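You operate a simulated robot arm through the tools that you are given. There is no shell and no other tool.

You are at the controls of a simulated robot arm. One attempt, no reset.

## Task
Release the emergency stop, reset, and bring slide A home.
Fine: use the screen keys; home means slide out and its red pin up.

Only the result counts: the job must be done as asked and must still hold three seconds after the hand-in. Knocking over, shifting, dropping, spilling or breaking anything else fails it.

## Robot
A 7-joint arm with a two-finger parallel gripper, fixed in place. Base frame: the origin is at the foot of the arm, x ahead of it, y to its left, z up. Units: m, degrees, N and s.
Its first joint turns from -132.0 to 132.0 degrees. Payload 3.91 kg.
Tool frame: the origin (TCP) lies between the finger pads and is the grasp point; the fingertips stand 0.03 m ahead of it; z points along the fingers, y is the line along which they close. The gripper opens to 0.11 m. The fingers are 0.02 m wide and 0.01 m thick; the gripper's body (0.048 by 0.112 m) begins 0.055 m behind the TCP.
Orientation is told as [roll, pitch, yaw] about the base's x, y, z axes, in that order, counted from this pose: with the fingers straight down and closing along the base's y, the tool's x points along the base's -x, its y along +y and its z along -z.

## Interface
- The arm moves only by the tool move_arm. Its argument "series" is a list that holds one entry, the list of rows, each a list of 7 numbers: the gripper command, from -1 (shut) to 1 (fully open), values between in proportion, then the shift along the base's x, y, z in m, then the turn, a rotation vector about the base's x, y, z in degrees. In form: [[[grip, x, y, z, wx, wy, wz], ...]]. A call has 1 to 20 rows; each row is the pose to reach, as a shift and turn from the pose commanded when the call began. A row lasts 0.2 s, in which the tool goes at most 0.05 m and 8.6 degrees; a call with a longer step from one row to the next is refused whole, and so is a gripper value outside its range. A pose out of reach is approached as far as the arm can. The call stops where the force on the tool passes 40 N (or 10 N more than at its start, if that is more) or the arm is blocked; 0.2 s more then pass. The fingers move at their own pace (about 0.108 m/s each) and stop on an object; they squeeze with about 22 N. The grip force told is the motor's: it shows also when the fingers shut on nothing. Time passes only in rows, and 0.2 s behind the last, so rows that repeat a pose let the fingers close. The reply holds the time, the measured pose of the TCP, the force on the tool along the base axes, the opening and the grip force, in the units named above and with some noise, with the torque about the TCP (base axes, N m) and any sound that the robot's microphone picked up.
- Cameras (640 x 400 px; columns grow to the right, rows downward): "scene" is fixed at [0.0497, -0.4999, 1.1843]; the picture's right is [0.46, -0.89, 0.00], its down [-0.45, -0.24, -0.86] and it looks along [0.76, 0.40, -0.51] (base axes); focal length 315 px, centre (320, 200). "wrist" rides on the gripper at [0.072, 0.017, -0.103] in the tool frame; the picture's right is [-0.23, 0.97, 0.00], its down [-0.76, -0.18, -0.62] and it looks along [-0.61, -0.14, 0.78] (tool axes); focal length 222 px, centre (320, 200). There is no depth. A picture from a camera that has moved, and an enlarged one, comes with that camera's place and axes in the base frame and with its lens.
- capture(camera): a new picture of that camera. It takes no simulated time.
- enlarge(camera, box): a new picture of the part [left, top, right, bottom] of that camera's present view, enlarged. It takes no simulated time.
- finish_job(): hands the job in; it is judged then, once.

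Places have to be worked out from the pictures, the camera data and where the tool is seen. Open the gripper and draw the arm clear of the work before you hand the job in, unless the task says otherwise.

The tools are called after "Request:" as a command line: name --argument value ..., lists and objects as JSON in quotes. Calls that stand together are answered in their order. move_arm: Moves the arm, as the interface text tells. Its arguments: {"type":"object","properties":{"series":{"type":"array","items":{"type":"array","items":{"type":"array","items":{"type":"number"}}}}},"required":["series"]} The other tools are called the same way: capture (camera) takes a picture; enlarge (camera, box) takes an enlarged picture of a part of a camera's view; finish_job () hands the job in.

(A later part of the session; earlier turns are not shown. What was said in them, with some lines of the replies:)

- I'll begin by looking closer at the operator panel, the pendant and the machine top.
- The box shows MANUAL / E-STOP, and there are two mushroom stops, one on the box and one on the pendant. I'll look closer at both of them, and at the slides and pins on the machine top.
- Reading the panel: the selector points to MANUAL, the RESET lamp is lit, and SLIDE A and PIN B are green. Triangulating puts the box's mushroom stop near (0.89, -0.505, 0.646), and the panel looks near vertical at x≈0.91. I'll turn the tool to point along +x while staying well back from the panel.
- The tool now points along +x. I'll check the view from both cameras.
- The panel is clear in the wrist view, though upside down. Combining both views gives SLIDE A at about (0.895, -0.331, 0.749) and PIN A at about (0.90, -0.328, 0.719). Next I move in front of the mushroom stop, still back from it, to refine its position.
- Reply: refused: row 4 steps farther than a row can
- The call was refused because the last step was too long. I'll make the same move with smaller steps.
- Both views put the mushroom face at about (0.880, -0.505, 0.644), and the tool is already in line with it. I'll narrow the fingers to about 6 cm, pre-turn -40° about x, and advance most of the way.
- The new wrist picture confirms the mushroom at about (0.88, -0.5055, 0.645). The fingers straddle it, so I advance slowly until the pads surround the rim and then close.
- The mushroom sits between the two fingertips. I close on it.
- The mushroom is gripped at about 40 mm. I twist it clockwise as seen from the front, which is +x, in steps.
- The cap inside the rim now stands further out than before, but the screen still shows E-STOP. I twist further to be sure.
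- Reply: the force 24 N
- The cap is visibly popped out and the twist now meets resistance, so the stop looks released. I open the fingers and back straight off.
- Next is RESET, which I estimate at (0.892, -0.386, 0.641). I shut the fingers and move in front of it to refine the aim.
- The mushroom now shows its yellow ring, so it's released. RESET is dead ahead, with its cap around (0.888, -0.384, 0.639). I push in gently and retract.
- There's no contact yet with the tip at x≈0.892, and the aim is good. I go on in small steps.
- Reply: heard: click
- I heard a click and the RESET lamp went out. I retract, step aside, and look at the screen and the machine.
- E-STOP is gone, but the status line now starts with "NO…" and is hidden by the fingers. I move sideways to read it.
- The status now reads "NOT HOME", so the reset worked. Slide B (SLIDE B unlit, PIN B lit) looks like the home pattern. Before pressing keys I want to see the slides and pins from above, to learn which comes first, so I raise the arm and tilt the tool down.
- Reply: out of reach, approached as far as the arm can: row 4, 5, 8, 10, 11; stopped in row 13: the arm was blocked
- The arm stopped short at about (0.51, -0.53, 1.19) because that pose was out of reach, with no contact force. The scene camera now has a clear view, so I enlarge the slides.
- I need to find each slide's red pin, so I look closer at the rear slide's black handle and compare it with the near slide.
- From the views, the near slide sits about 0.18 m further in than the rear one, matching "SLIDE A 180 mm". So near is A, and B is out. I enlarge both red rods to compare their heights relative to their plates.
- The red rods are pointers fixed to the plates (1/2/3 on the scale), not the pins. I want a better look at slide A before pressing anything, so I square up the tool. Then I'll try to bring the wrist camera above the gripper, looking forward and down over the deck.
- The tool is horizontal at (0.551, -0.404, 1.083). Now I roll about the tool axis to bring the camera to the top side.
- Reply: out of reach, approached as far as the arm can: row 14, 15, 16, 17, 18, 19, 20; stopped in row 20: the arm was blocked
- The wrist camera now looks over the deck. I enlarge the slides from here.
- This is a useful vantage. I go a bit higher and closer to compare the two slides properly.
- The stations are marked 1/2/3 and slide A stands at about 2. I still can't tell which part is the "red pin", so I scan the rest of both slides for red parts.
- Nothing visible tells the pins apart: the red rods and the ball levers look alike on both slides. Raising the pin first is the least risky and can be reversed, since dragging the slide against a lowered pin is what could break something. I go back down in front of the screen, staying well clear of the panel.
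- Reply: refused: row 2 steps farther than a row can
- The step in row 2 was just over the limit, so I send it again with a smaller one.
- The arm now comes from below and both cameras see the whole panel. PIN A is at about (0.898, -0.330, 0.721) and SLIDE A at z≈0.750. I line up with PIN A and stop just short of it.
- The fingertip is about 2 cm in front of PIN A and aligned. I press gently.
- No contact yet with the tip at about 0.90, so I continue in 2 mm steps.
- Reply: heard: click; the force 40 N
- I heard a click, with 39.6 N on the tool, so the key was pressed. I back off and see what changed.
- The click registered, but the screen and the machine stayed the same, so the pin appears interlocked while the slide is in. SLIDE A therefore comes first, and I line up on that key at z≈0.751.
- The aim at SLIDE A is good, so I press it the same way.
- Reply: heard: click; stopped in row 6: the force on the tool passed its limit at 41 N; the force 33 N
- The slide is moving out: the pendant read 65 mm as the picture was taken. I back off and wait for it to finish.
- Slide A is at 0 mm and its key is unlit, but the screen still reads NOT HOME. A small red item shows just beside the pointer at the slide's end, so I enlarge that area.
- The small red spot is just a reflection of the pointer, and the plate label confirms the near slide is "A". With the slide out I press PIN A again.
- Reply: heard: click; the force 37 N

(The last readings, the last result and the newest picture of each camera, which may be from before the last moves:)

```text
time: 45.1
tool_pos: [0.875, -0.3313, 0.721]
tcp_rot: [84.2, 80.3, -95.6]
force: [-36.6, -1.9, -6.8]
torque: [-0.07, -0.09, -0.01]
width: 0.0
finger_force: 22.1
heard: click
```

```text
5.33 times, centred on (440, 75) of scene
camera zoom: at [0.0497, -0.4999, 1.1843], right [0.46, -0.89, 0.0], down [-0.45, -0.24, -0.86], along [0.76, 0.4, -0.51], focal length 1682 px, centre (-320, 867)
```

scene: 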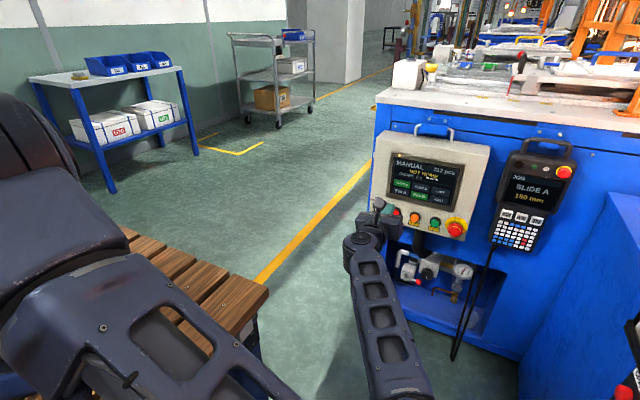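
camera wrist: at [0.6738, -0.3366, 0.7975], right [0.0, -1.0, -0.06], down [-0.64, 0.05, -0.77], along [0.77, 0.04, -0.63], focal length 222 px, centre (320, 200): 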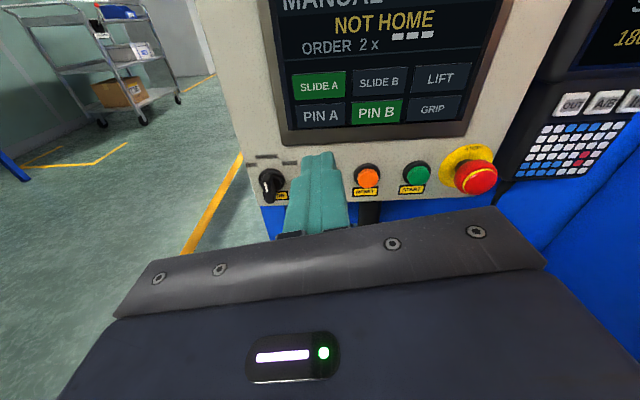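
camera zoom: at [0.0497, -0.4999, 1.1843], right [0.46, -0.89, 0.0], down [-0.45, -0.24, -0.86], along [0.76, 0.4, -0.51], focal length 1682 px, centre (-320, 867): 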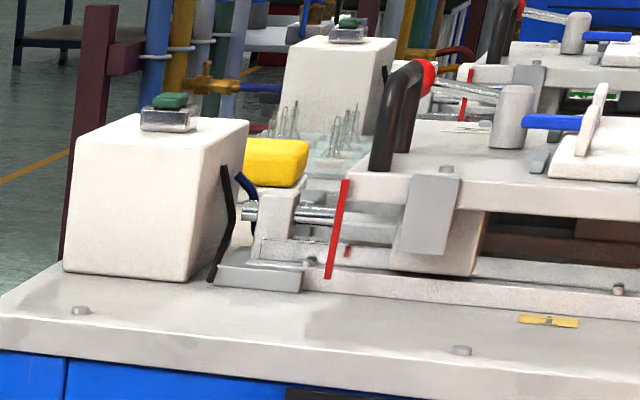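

The status now reads READY. I back straight off, clear of the panel, and verify.

Request:
move_arm --series '[[[-1, -0.01, 0, 0, 0, 0, 0], [-1, -0.04, 0, 0, 0, 0, 0], [-1, -0.08, 0, 0, 0, 0, 0], [-1, -0.12, 0, 0, 0, 0, 0], [-1, -0.16, 0.01, 0, 0, 0, 0], [0, -0.19, 0.03, 0.0, 0, 0, 0], [1, -0.21, 0.06, 0.0, 0, 0, 0], [1, -0.22, 0.1, 0.0, 0, 0, 0], [1, -0.22, 0.1, 0.0, 0, 0, 0], [1, -0.22, 0.1, 0.0, 0, 0, 0]]]'

Request:
enlarge --camera "scene" --box '[360, 120, 500, 250]'

Request:
capture --camera "scene"

Request:
enlarge --camera "scene" --box '[440, 40, 560, 110]'

Request:
enlarge --camera "scene" --box '[480, 130, 590, 260]'

```text
time: 47.3
tool_pos: [0.6561, -0.2308, 0.7212]
tcp_rot: [84.4, 80.2, -95.5]
force: [0.4, 0.1, -0.3]
torque: [0.03, 0.01, -0.02]
width: 0.11
finger_force: 0.1
```

```text
3.08 times, centred on (430, 185) of scene
camera zoom: at [0.0497, -0.4999, 1.1843], right [0.46, -0.89, 0.0], down [-0.45, -0.24, -0.86], along [0.76, 0.4, -0.51], focal length 970 px, centre (-18, 246)
```

zoom: 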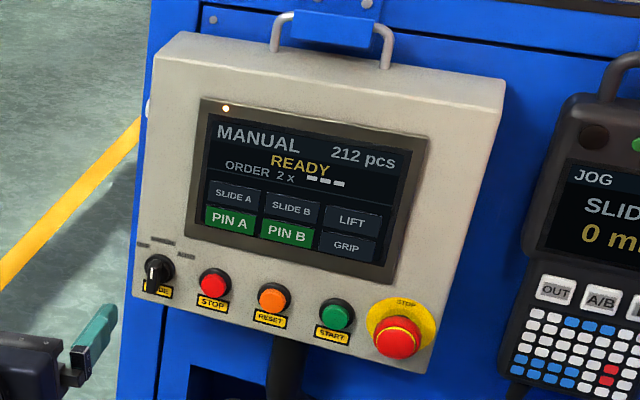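

```text
taken
```

scene: 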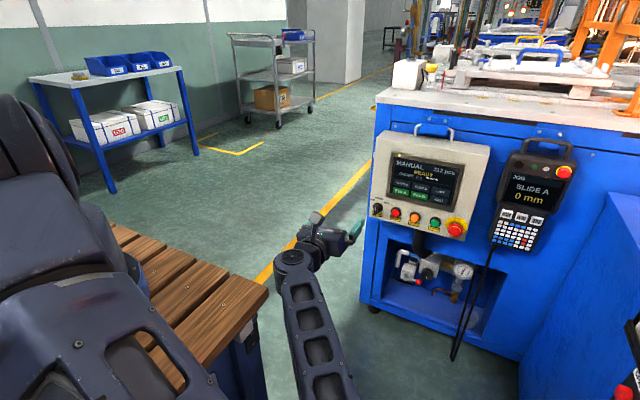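

```text
5.33 times, centred on (500, 75) of scene
camera zoom: at [0.0497, -0.4999, 1.1843], right [0.46, -0.89, 0.0], down [-0.45, -0.24, -0.86], along [0.76, 0.4, -0.51], focal length 1682 px, centre (-640, 867)
```

zoom: 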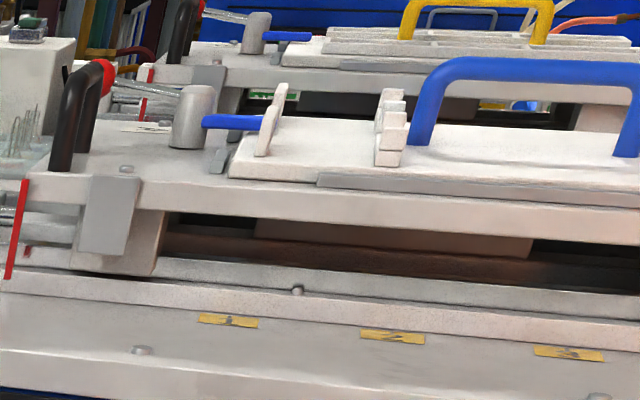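

```text
3.08 times, centred on (535, 195) of scene
camera zoom: at [0.0497, -0.4999, 1.1843], right [0.46, -0.89, 0.0], down [-0.45, -0.24, -0.86], along [0.76, 0.4, -0.51], focal length 970 px, centre (-342, 215)
```

zoom: 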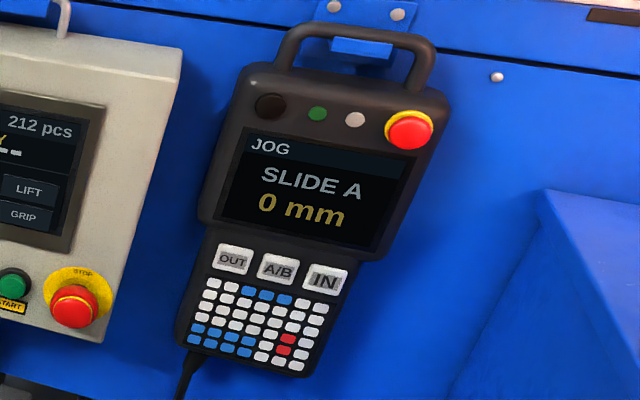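

The screen shows READY with PIN A lit and SLIDE A unlit, the pendant reads SLIDE A 0 mm, and the mushroom stop is out. I couldn't see the pin itself move, so I'm taking pin up from the PIN A light and the READY status. The gripper is open and the arm is clear, so I hand in.

Request:
finish_job

```text
The job is handed in.
```

The emergency stop is released, the machine is reset, and slide A is home. The panel reads READY, with SLIDE A unlit and PIN A lit, and the pendant shows SLIDE A at 0 mm.

- **Emergency stop:** I twisted the mushroom button on the control box until it popped out. Pressing RESET then cleared the E-STOP message.
- **Slide A:** I pressed PIN A first and nothing changed, so the pin seems to be locked while the slide is in. I then pressed SLIDE A, which ran the slide out from 180 mm to 0 mm, and pressed PIN A again.
- **Red pin:** I never saw the pin itself move. That it is up rests on the PIN A light and on the status changing from NOT HOME to READY.

I opened the gripper and drew the arm clear before handing in. Nothing in the pictures looked knocked or shifted.
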